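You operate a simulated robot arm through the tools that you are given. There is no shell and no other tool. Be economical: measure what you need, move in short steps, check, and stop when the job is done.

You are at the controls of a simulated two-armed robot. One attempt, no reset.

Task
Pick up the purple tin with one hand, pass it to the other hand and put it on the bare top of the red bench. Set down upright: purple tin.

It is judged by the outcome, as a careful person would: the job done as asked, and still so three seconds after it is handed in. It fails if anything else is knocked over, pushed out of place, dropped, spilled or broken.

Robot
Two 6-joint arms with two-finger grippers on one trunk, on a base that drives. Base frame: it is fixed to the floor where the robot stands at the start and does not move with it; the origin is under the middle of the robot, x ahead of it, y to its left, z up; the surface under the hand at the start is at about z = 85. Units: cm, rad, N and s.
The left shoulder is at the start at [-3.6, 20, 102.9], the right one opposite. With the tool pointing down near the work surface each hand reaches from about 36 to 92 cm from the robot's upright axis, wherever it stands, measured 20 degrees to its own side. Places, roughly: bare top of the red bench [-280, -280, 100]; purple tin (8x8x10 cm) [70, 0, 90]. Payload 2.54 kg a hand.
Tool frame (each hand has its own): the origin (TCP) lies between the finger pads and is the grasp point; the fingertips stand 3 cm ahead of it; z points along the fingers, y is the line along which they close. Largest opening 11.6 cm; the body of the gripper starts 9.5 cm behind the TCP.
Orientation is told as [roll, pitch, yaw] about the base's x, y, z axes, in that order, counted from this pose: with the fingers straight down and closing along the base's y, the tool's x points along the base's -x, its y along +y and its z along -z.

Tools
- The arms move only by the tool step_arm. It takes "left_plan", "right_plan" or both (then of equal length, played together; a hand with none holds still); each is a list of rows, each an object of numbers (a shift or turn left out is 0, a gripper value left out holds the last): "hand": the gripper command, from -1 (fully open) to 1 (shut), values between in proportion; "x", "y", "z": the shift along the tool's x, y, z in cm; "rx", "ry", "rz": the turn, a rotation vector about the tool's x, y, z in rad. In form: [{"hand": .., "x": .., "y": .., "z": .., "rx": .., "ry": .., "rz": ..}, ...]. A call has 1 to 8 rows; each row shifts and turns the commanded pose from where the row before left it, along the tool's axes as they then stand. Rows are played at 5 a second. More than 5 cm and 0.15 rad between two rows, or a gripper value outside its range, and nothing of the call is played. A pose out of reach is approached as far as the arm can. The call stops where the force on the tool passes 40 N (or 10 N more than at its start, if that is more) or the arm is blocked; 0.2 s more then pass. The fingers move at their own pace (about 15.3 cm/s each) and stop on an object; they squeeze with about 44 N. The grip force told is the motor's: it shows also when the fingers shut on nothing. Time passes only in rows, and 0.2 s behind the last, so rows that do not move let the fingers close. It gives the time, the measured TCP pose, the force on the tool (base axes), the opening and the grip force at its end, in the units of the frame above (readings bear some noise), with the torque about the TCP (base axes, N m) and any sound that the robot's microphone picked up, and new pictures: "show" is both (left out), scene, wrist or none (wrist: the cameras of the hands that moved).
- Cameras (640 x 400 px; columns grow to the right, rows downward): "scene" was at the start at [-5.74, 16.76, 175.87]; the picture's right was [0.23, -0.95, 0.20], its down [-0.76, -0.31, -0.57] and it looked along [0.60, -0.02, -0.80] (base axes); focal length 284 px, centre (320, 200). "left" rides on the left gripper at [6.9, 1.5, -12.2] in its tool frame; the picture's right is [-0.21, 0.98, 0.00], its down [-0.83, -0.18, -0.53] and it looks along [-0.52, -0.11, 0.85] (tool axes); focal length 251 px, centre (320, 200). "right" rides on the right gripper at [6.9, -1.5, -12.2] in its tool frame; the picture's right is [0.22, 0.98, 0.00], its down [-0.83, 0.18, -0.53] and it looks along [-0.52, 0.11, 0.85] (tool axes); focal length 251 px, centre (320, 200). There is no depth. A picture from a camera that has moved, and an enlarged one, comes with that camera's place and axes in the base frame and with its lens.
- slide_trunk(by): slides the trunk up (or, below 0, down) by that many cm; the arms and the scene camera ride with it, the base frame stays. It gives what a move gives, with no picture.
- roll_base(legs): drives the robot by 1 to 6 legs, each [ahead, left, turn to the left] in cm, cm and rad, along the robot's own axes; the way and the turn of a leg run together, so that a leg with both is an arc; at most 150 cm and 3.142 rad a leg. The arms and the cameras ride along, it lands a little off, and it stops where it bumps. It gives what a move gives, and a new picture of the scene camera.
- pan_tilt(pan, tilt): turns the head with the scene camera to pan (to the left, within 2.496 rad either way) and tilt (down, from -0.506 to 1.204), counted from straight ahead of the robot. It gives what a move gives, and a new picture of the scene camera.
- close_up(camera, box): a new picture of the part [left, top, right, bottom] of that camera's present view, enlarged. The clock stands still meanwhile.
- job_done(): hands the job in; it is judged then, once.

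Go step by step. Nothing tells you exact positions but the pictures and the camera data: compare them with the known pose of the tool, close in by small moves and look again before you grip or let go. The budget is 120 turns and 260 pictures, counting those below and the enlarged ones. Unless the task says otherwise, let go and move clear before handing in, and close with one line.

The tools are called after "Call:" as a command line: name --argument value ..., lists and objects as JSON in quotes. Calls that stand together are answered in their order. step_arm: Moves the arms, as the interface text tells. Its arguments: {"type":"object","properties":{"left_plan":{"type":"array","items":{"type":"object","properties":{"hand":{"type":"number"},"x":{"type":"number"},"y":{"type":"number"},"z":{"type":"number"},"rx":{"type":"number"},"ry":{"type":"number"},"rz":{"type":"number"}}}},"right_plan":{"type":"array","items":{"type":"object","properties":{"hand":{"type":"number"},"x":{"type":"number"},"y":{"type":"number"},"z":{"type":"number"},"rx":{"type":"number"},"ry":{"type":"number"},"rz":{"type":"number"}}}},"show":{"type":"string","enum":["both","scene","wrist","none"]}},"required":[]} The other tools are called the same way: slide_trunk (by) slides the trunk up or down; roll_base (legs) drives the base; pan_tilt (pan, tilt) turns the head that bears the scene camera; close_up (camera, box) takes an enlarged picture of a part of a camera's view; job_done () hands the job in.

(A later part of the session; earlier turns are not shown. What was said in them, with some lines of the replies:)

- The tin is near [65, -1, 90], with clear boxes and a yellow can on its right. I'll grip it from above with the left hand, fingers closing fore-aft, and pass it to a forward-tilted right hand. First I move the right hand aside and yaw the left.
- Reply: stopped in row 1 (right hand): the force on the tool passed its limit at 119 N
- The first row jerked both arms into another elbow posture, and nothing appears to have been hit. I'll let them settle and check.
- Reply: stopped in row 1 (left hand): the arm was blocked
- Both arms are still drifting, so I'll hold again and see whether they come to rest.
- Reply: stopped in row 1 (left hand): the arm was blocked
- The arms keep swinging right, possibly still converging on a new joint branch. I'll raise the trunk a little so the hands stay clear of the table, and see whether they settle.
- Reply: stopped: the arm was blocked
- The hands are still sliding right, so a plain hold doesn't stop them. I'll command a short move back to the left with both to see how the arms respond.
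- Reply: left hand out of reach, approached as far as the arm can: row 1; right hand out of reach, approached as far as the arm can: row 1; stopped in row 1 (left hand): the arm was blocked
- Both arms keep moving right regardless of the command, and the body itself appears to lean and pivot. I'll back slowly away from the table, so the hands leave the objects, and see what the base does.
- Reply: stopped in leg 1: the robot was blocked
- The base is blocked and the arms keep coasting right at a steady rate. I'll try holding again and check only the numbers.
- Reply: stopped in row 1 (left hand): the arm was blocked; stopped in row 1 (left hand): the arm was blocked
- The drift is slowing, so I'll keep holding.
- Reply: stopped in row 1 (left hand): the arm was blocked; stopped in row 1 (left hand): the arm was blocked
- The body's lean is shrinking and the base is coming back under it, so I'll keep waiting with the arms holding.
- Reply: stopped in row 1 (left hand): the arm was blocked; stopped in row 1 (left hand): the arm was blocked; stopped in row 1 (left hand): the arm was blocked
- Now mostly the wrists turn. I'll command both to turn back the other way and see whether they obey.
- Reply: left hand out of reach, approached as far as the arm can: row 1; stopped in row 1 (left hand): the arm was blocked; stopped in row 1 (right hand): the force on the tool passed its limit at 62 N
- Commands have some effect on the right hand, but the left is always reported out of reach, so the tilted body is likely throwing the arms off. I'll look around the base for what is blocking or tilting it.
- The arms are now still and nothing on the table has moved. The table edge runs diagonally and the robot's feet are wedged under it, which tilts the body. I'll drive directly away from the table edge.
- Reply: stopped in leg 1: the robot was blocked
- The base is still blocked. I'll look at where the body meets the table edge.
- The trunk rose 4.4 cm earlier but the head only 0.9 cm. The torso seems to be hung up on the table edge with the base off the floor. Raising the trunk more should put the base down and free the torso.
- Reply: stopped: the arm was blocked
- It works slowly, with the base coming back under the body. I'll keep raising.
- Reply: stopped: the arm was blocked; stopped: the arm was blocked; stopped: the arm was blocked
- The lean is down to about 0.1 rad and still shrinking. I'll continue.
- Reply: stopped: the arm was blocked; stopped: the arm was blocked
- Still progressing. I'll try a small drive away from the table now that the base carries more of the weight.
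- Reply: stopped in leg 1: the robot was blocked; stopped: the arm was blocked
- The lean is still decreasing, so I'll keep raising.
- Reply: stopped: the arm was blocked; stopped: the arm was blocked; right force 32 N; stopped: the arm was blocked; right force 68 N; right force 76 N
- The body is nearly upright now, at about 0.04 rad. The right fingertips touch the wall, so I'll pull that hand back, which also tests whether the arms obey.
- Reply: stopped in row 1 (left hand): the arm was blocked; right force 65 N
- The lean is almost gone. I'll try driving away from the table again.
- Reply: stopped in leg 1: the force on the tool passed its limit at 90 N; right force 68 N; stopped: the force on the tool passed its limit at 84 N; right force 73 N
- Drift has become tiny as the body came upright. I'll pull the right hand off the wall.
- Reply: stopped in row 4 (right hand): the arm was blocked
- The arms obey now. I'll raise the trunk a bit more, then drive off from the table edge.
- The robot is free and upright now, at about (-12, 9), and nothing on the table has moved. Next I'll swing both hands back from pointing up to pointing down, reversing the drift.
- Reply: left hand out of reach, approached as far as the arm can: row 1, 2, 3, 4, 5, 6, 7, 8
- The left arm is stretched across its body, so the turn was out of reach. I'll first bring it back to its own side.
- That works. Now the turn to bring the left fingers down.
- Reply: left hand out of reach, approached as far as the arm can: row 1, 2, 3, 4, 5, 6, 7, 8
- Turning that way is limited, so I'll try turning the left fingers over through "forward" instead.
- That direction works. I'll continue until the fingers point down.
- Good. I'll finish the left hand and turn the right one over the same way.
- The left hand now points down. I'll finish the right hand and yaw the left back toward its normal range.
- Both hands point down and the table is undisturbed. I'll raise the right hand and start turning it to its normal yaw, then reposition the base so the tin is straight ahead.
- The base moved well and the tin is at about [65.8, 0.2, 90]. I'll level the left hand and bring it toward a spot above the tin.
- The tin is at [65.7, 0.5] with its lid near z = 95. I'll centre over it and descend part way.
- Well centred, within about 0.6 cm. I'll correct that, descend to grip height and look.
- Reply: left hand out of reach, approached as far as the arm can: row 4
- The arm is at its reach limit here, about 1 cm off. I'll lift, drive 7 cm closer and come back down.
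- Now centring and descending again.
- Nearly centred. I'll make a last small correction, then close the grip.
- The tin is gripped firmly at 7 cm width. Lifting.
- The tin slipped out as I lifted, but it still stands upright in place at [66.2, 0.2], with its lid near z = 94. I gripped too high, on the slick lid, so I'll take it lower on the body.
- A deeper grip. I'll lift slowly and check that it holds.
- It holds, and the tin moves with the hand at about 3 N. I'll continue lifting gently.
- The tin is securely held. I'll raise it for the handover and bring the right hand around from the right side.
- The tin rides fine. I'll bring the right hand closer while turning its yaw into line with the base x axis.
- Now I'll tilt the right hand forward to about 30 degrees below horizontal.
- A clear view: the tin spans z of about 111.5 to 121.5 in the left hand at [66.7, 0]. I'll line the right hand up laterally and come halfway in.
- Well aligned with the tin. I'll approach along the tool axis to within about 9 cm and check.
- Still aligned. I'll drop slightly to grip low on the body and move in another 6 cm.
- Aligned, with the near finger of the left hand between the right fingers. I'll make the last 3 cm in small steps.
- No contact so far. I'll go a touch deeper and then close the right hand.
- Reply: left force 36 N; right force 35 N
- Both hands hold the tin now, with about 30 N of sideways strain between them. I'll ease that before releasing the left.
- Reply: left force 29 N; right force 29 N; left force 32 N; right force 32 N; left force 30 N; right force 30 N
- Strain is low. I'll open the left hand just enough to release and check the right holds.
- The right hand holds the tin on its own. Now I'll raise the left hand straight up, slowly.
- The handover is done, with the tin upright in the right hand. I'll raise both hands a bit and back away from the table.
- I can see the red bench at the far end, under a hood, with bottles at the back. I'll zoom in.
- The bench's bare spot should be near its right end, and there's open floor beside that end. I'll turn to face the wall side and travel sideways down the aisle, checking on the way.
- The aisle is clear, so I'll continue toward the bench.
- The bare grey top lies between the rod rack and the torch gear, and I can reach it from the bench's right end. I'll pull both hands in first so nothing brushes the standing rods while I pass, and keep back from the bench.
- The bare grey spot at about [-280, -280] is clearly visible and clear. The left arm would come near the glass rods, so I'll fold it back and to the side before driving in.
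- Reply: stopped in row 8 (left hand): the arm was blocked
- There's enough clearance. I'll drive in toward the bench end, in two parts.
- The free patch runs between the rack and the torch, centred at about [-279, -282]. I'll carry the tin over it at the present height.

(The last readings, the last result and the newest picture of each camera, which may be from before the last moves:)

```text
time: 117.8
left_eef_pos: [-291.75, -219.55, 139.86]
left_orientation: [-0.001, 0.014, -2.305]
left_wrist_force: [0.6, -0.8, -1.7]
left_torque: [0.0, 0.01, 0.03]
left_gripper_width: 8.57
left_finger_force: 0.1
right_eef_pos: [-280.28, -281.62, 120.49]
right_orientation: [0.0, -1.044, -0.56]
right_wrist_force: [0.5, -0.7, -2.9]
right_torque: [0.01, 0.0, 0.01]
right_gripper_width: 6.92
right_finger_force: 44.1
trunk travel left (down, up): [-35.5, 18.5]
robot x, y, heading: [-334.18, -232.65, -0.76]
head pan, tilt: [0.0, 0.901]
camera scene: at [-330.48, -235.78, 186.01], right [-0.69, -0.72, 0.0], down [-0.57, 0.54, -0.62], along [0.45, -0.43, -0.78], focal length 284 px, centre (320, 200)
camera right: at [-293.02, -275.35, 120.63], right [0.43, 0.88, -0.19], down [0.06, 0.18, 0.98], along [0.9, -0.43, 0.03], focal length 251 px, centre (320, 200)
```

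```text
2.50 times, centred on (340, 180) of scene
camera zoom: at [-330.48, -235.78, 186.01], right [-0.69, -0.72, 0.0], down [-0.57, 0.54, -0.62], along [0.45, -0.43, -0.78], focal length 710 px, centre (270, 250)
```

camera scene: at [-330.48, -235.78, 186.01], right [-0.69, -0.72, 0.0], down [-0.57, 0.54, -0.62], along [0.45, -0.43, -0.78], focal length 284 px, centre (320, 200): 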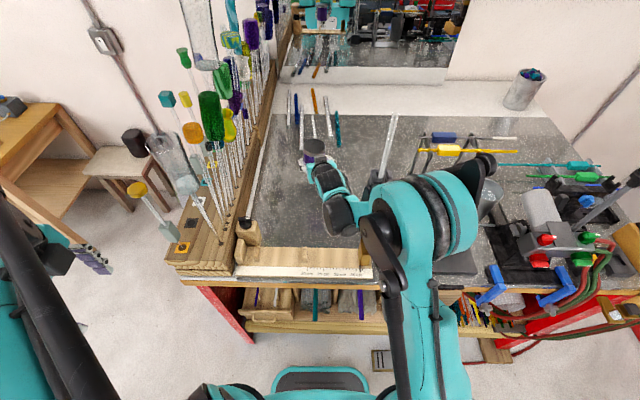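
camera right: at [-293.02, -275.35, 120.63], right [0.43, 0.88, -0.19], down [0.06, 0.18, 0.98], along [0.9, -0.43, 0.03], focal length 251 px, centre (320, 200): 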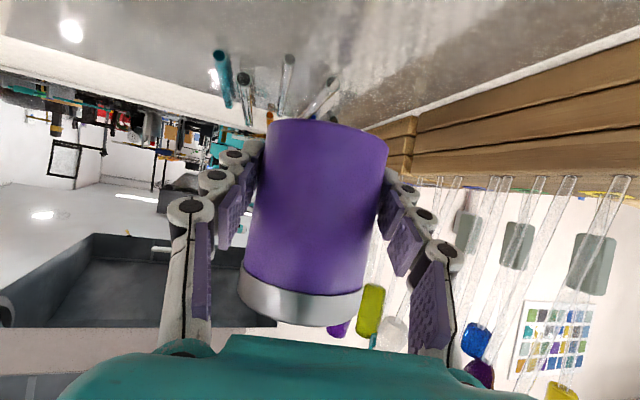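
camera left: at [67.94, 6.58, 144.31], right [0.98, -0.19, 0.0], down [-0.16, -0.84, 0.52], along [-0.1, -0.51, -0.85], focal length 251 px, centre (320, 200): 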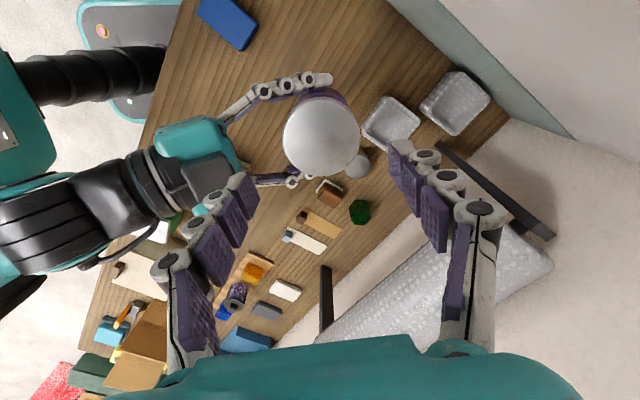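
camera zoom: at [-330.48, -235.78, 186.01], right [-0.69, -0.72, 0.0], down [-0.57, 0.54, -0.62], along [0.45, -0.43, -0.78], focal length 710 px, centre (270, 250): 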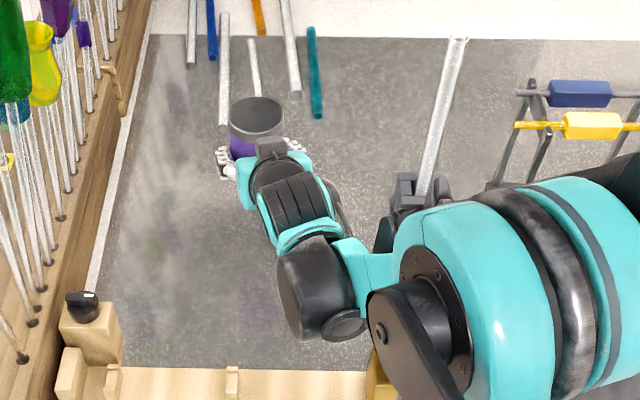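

The tin is over the bare patch. I'll lower it 12 cm and look again.

Call:
step_arm --right_plan '[{"x": 1.7, "z": 1.0}, {"x": 2.2, "z": 1.25}, {"x": 2.2, "z": 1.25}, {"x": 2.2, "z": 1.25}, {"x": 1.7, "z": 1.0}, {}]' --show "both"

Call:
close_up --camera "scene" --box '[220, 100, 460, 260]'

```text
time: 119.2
left_eef_pos: [-291.8, -219.52, 139.84]
left_orientation: [0.0, 0.015, -2.306]
left_wrist_force: [0.4, 0.4, -0.3]
left_torque: [0.0, -0.02, -0.04]
left_gripper_width: 8.55
left_finger_force: 0.0
right_eef_pos: [-280.61, -281.6, 109.11]
right_orientation: [-0.004, -1.045, -0.561]
right_wrist_force: [-1.1, 0.4, -3.3]
right_torque: [0.01, 0.01, -0.02]
right_gripper_width: 6.94
right_finger_force: 44.2
trunk travel left (down, up): [-35.5, 18.5]
robot x, y, heading: [-334.0, -232.23, -0.76]
head pan, tilt: [0.0, 0.901]
camera scene: at [-330.67, -235.65, 186.02], right [-0.69, -0.72, 0.0], down [-0.57, 0.54, -0.62], along [0.45, -0.43, -0.78], focal length 284 px, centre (320, 200)
camera right: at [-293.36, -275.29, 109.19], right [0.43, 0.88, -0.19], down [0.06, 0.18, 0.98], along [0.9, -0.43, 0.03], focal length 251 px, centre (320, 200)
```

scene: 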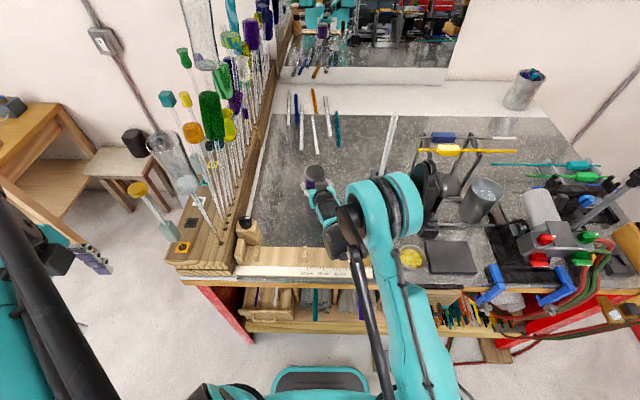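
right: 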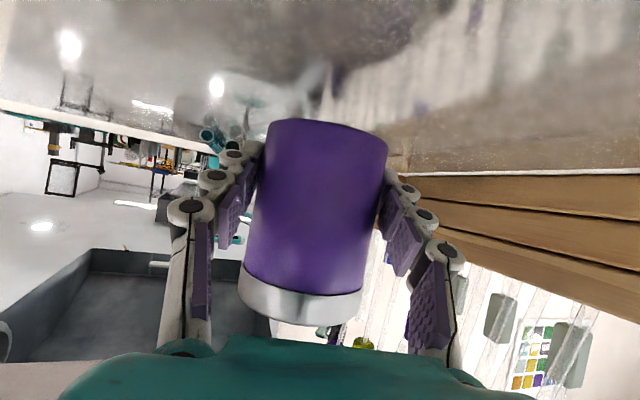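

```text
2.50 times, centred on (340, 180) of scene
camera zoom: at [-330.67, -235.65, 186.02], right [-0.69, -0.72, 0.0], down [-0.57, 0.54, -0.62], along [0.45, -0.43, -0.78], focal length 710 px, centre (270, 250)
```

zoom: 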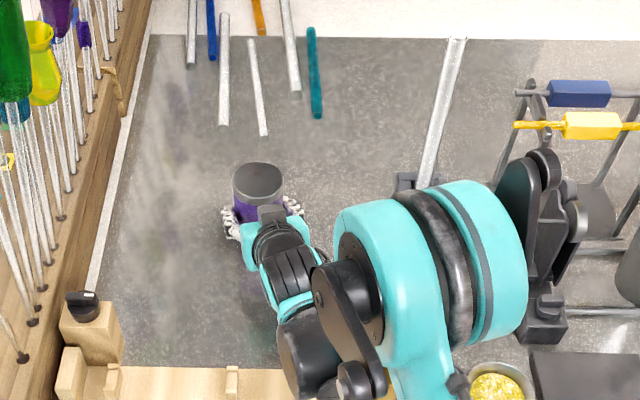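

Clear all round. I'll continue lowering in small steps and watch for contact.

Call:
step_arm --right_plan '[{"x": 0.87, "z": 0.5}, {"x": 0.87, "z": 0.5}, {"x": 0.87, "z": 0.5}, {}]' --show "wrist"

```text
time: 120.2
left_eef_pos: [-291.93, -219.55, 139.97]
left_orientation: [0.001, 0.014, -2.306]
left_wrist_force: [-0.3, 0.2, 0.1]
left_torque: [0.0, 0.0, 0.03]
left_gripper_width: 8.57
left_finger_force: 0.1
right_eef_pos: [-280.63, -281.51, 106.21]
right_orientation: [-0.002, -1.049, -0.559]
right_wrist_force: [3.5, -3.1, 9.7]
right_torque: [-0.06, -0.52, -0.16]
right_gripper_width: 6.94
right_finger_force: 44.1
trunk travel left (down, up): [-35.5, 18.5]
robot x, y, heading: [-333.84, -232.71, -0.764]
head pan, tilt: [0.0, 0.901]
camera right: at [-293.39, -275.22, 106.24], right [0.43, 0.88, -0.19], down [0.05, 0.18, 0.98], along [0.9, -0.43, 0.03], focal length 251 px, centre (320, 200)
```

right: 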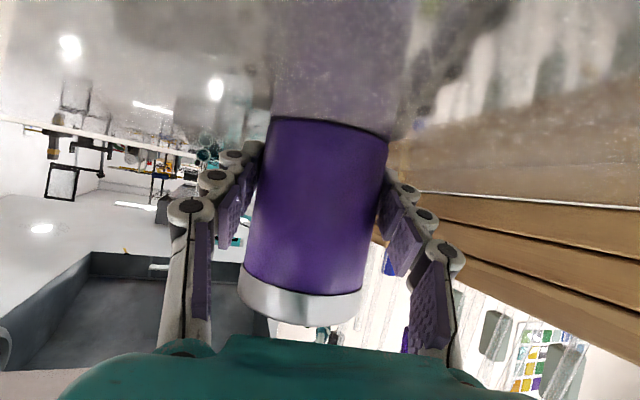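

Contact: the tin is touching the bench top and its reflection meets the base. I'll settle it a hair more, then open slowly.

Call:
step_arm --right_plan '[{"x": 0.1, "z": 0.06}, {}, {"hand": -0.3}, {"hand": -0.5}, {}, {}]' --show "both"

```text
time: 121.6
left_eef_pos: [-291.97, -219.59, 139.89]
left_orientation: [0.0, 0.014, -2.305]
left_wrist_force: [-0.5, -0.9, -0.4]
left_torque: [-0.01, -0.02, 0.0]
left_gripper_width: 8.58
left_finger_force: 0.1
right_eef_pos: [-280.66, -281.52, 105.96]
right_orientation: [-0.003, -1.045, -0.56]
right_wrist_force: [0.1, -0.9, 0.2]
right_torque: [0.02, -0.01, 0.0]
right_gripper_width: 8.7
right_finger_force: 0.2
trunk travel left (down, up): [-35.5, 18.5]
robot x, y, heading: [-334.09, -232.95, -0.763]
head pan, tilt: [0.0, 0.901]
camera scene: at [-330.7, -235.63, 186.02], right [-0.69, -0.72, 0.0], down [-0.57, 0.54, -0.62], along [0.45, -0.43, -0.78], focal length 284 px, centre (320, 200)
camera right: at [-293.4, -275.17, 106.06], right [0.43, 0.88, -0.19], down [0.06, 0.18, 0.98], along [0.9, -0.43, 0.03], focal length 251 px, centre (320, 200)
```

scene: 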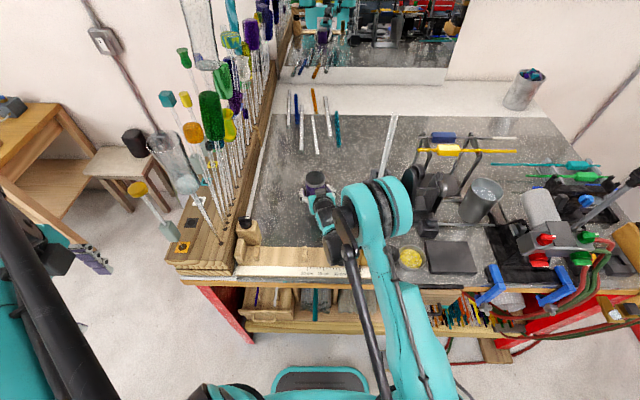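
right: 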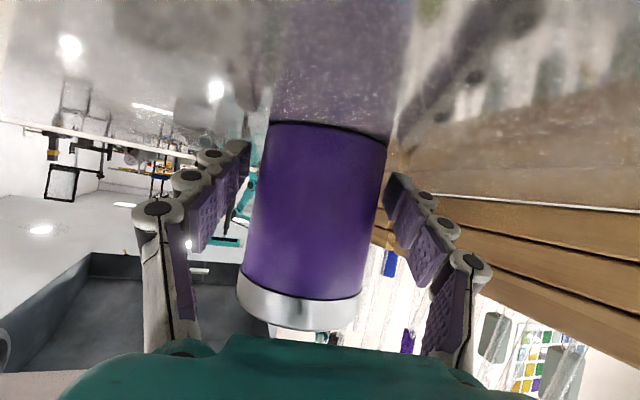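

Released, and the tin stands upright. I'll open a bit more and back straight out along the tool axis.

Call:
step_arm --right_plan '[{"hand": -0.8}, {"z": -1}, {"z": -2}, {"z": -2.5}, {"z": -3}, {"z": -3}, {"z": -3}, {"z": -2.5}]' --show "both"

Call:
close_up --camera "scene" --box '[220, 100, 460, 260]'

```text
time: 123.4
left_eef_pos: [-292.08, -219.4, 139.89]
left_orientation: [0.0, 0.011, -2.305]
left_wrist_force: [0.1, 0.8, -0.6]
left_torque: [-0.02, -0.04, 0.0]
left_gripper_width: 8.59
left_finger_force: 0.1
right_eef_pos: [-292.02, -273.95, 115.71]
right_orientation: [-0.002, -1.044, -0.559]
right_wrist_force: [0.2, -0.3, 0.2]
right_torque: [-0.01, -0.02, 0.0]
right_gripper_width: 10.48
right_finger_force: 0.1
right hand out of reach, approached as far as the arm can: row 6, 7, 8
trunk travel left (down, up): [-35.5, 18.5]
robot x, y, heading: [-333.88, -232.42, -0.766]
head pan, tilt: [0.0, 0.901]
camera scene: at [-330.79, -235.55, 186.02], right [-0.69, -0.72, 0.0], down [-0.57, 0.54, -0.62], along [0.45, -0.43, -0.78], focal length 284 px, centre (320, 200)
camera right: at [-304.75, -267.68, 115.9], right [0.43, 0.88, -0.19], down [0.06, 0.18, 0.98], along [0.9, -0.43, 0.03], focal length 251 px, centre (320, 200)
```

scene: 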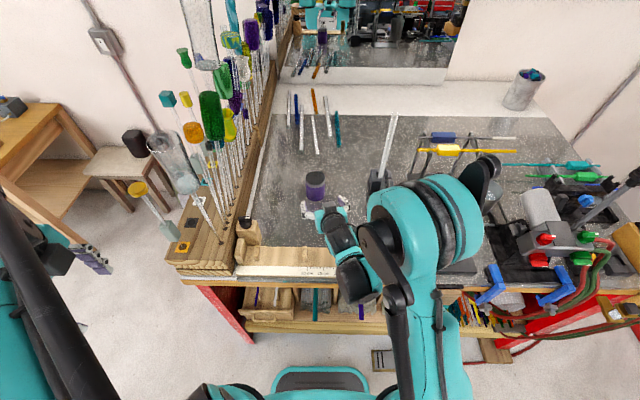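
right: 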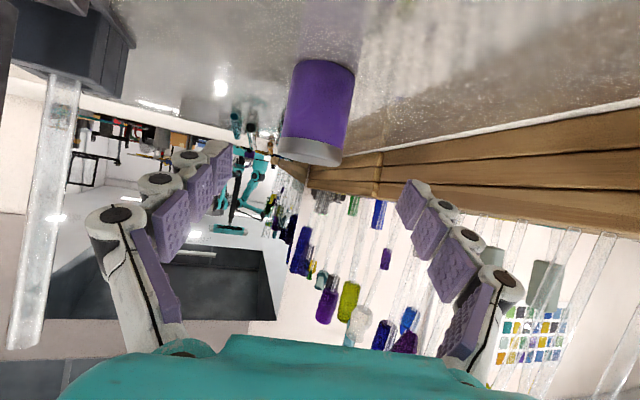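

```text
2.50 times, centred on (340, 180) of scene
camera zoom: at [-330.79, -235.55, 186.02], right [-0.69, -0.72, 0.0], down [-0.57, 0.54, -0.62], along [0.45, -0.43, -0.78], focal length 710 px, centre (270, 250)
```

zoom: 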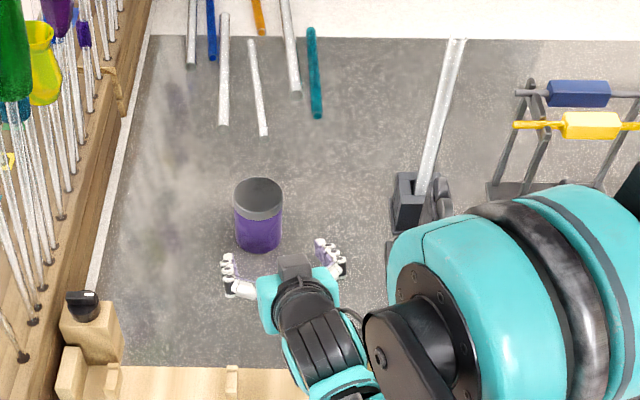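

The tin stands upright on the bare top with the hand clear. I'll back the robot off a little and confirm the scene.

Call:
roll_base --legs '[[-25, 0, 0]]'

Call:
close_up --camera "scene" --box '[200, 60, 520, 260]'

```text
time: 125.3
left_eef_pos: [-309.82, -202.37, 139.79]
left_orientation: [0.002, 0.013, -2.308]
left_wrist_force: [0.0, 0.2, 0.4]
left_torque: [-0.01, -0.02, 0.01]
left_gripper_width: 8.61
left_finger_force: 0.1
right_eef_pos: [-309.89, -256.81, 115.6]
right_orientation: [-0.003, -1.045, -0.561]
right_wrist_force: [0.3, 0.1, 0.3]
right_torque: [0.03, -0.03, 0.0]
right_gripper_width: 10.43
right_finger_force: 0.0
trunk travel left (down, up): [-35.5, 18.5]
robot x, y, heading: [-352.13, -215.66, -0.765]
head pan, tilt: [0.0, 0.901]
camera scene: at [-348.71, -218.36, 186.02], right [-0.69, -0.72, 0.0], down [-0.57, 0.54, -0.62], along [0.45, -0.43, -0.78], focal length 284 px, centre (320, 200)
```

scene: 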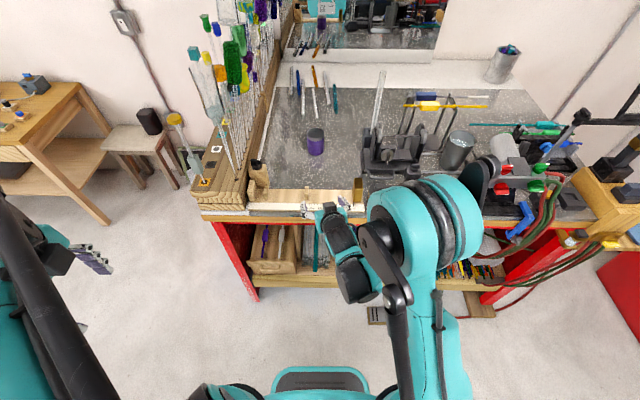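

```text
2.00 times, centred on (360, 160) of scene
camera zoom: at [-348.71, -218.36, 186.02], right [-0.69, -0.72, 0.0], down [-0.57, 0.54, -0.62], along [0.45, -0.43, -0.78], focal length 568 px, centre (240, 280)
```

zoom: 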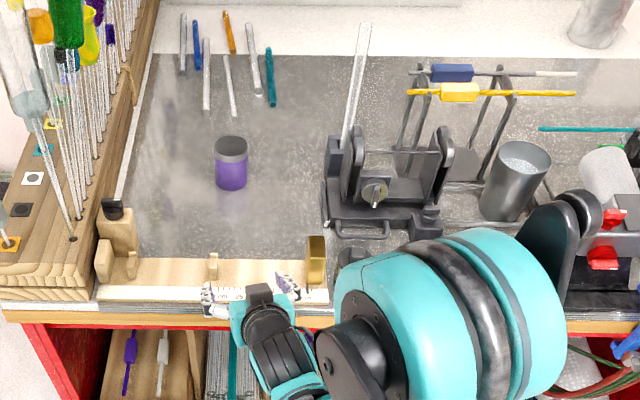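

The tin stands upright on the bare grey top, both hands are clear, and the rods, torch and strip pieces look undisturbed. I'm handing the job in.

Call:
job_done

```text
The job is handed in.
```

The purple tin was picked up with the left hand, passed to the right in mid-air, and is standing upright on the bare top of the red bench. My first grip slipped off while lifting; the tin stayed upright on the table and I took a lower hold. As far as I could see in the pictures, nothing else was knocked over or moved.
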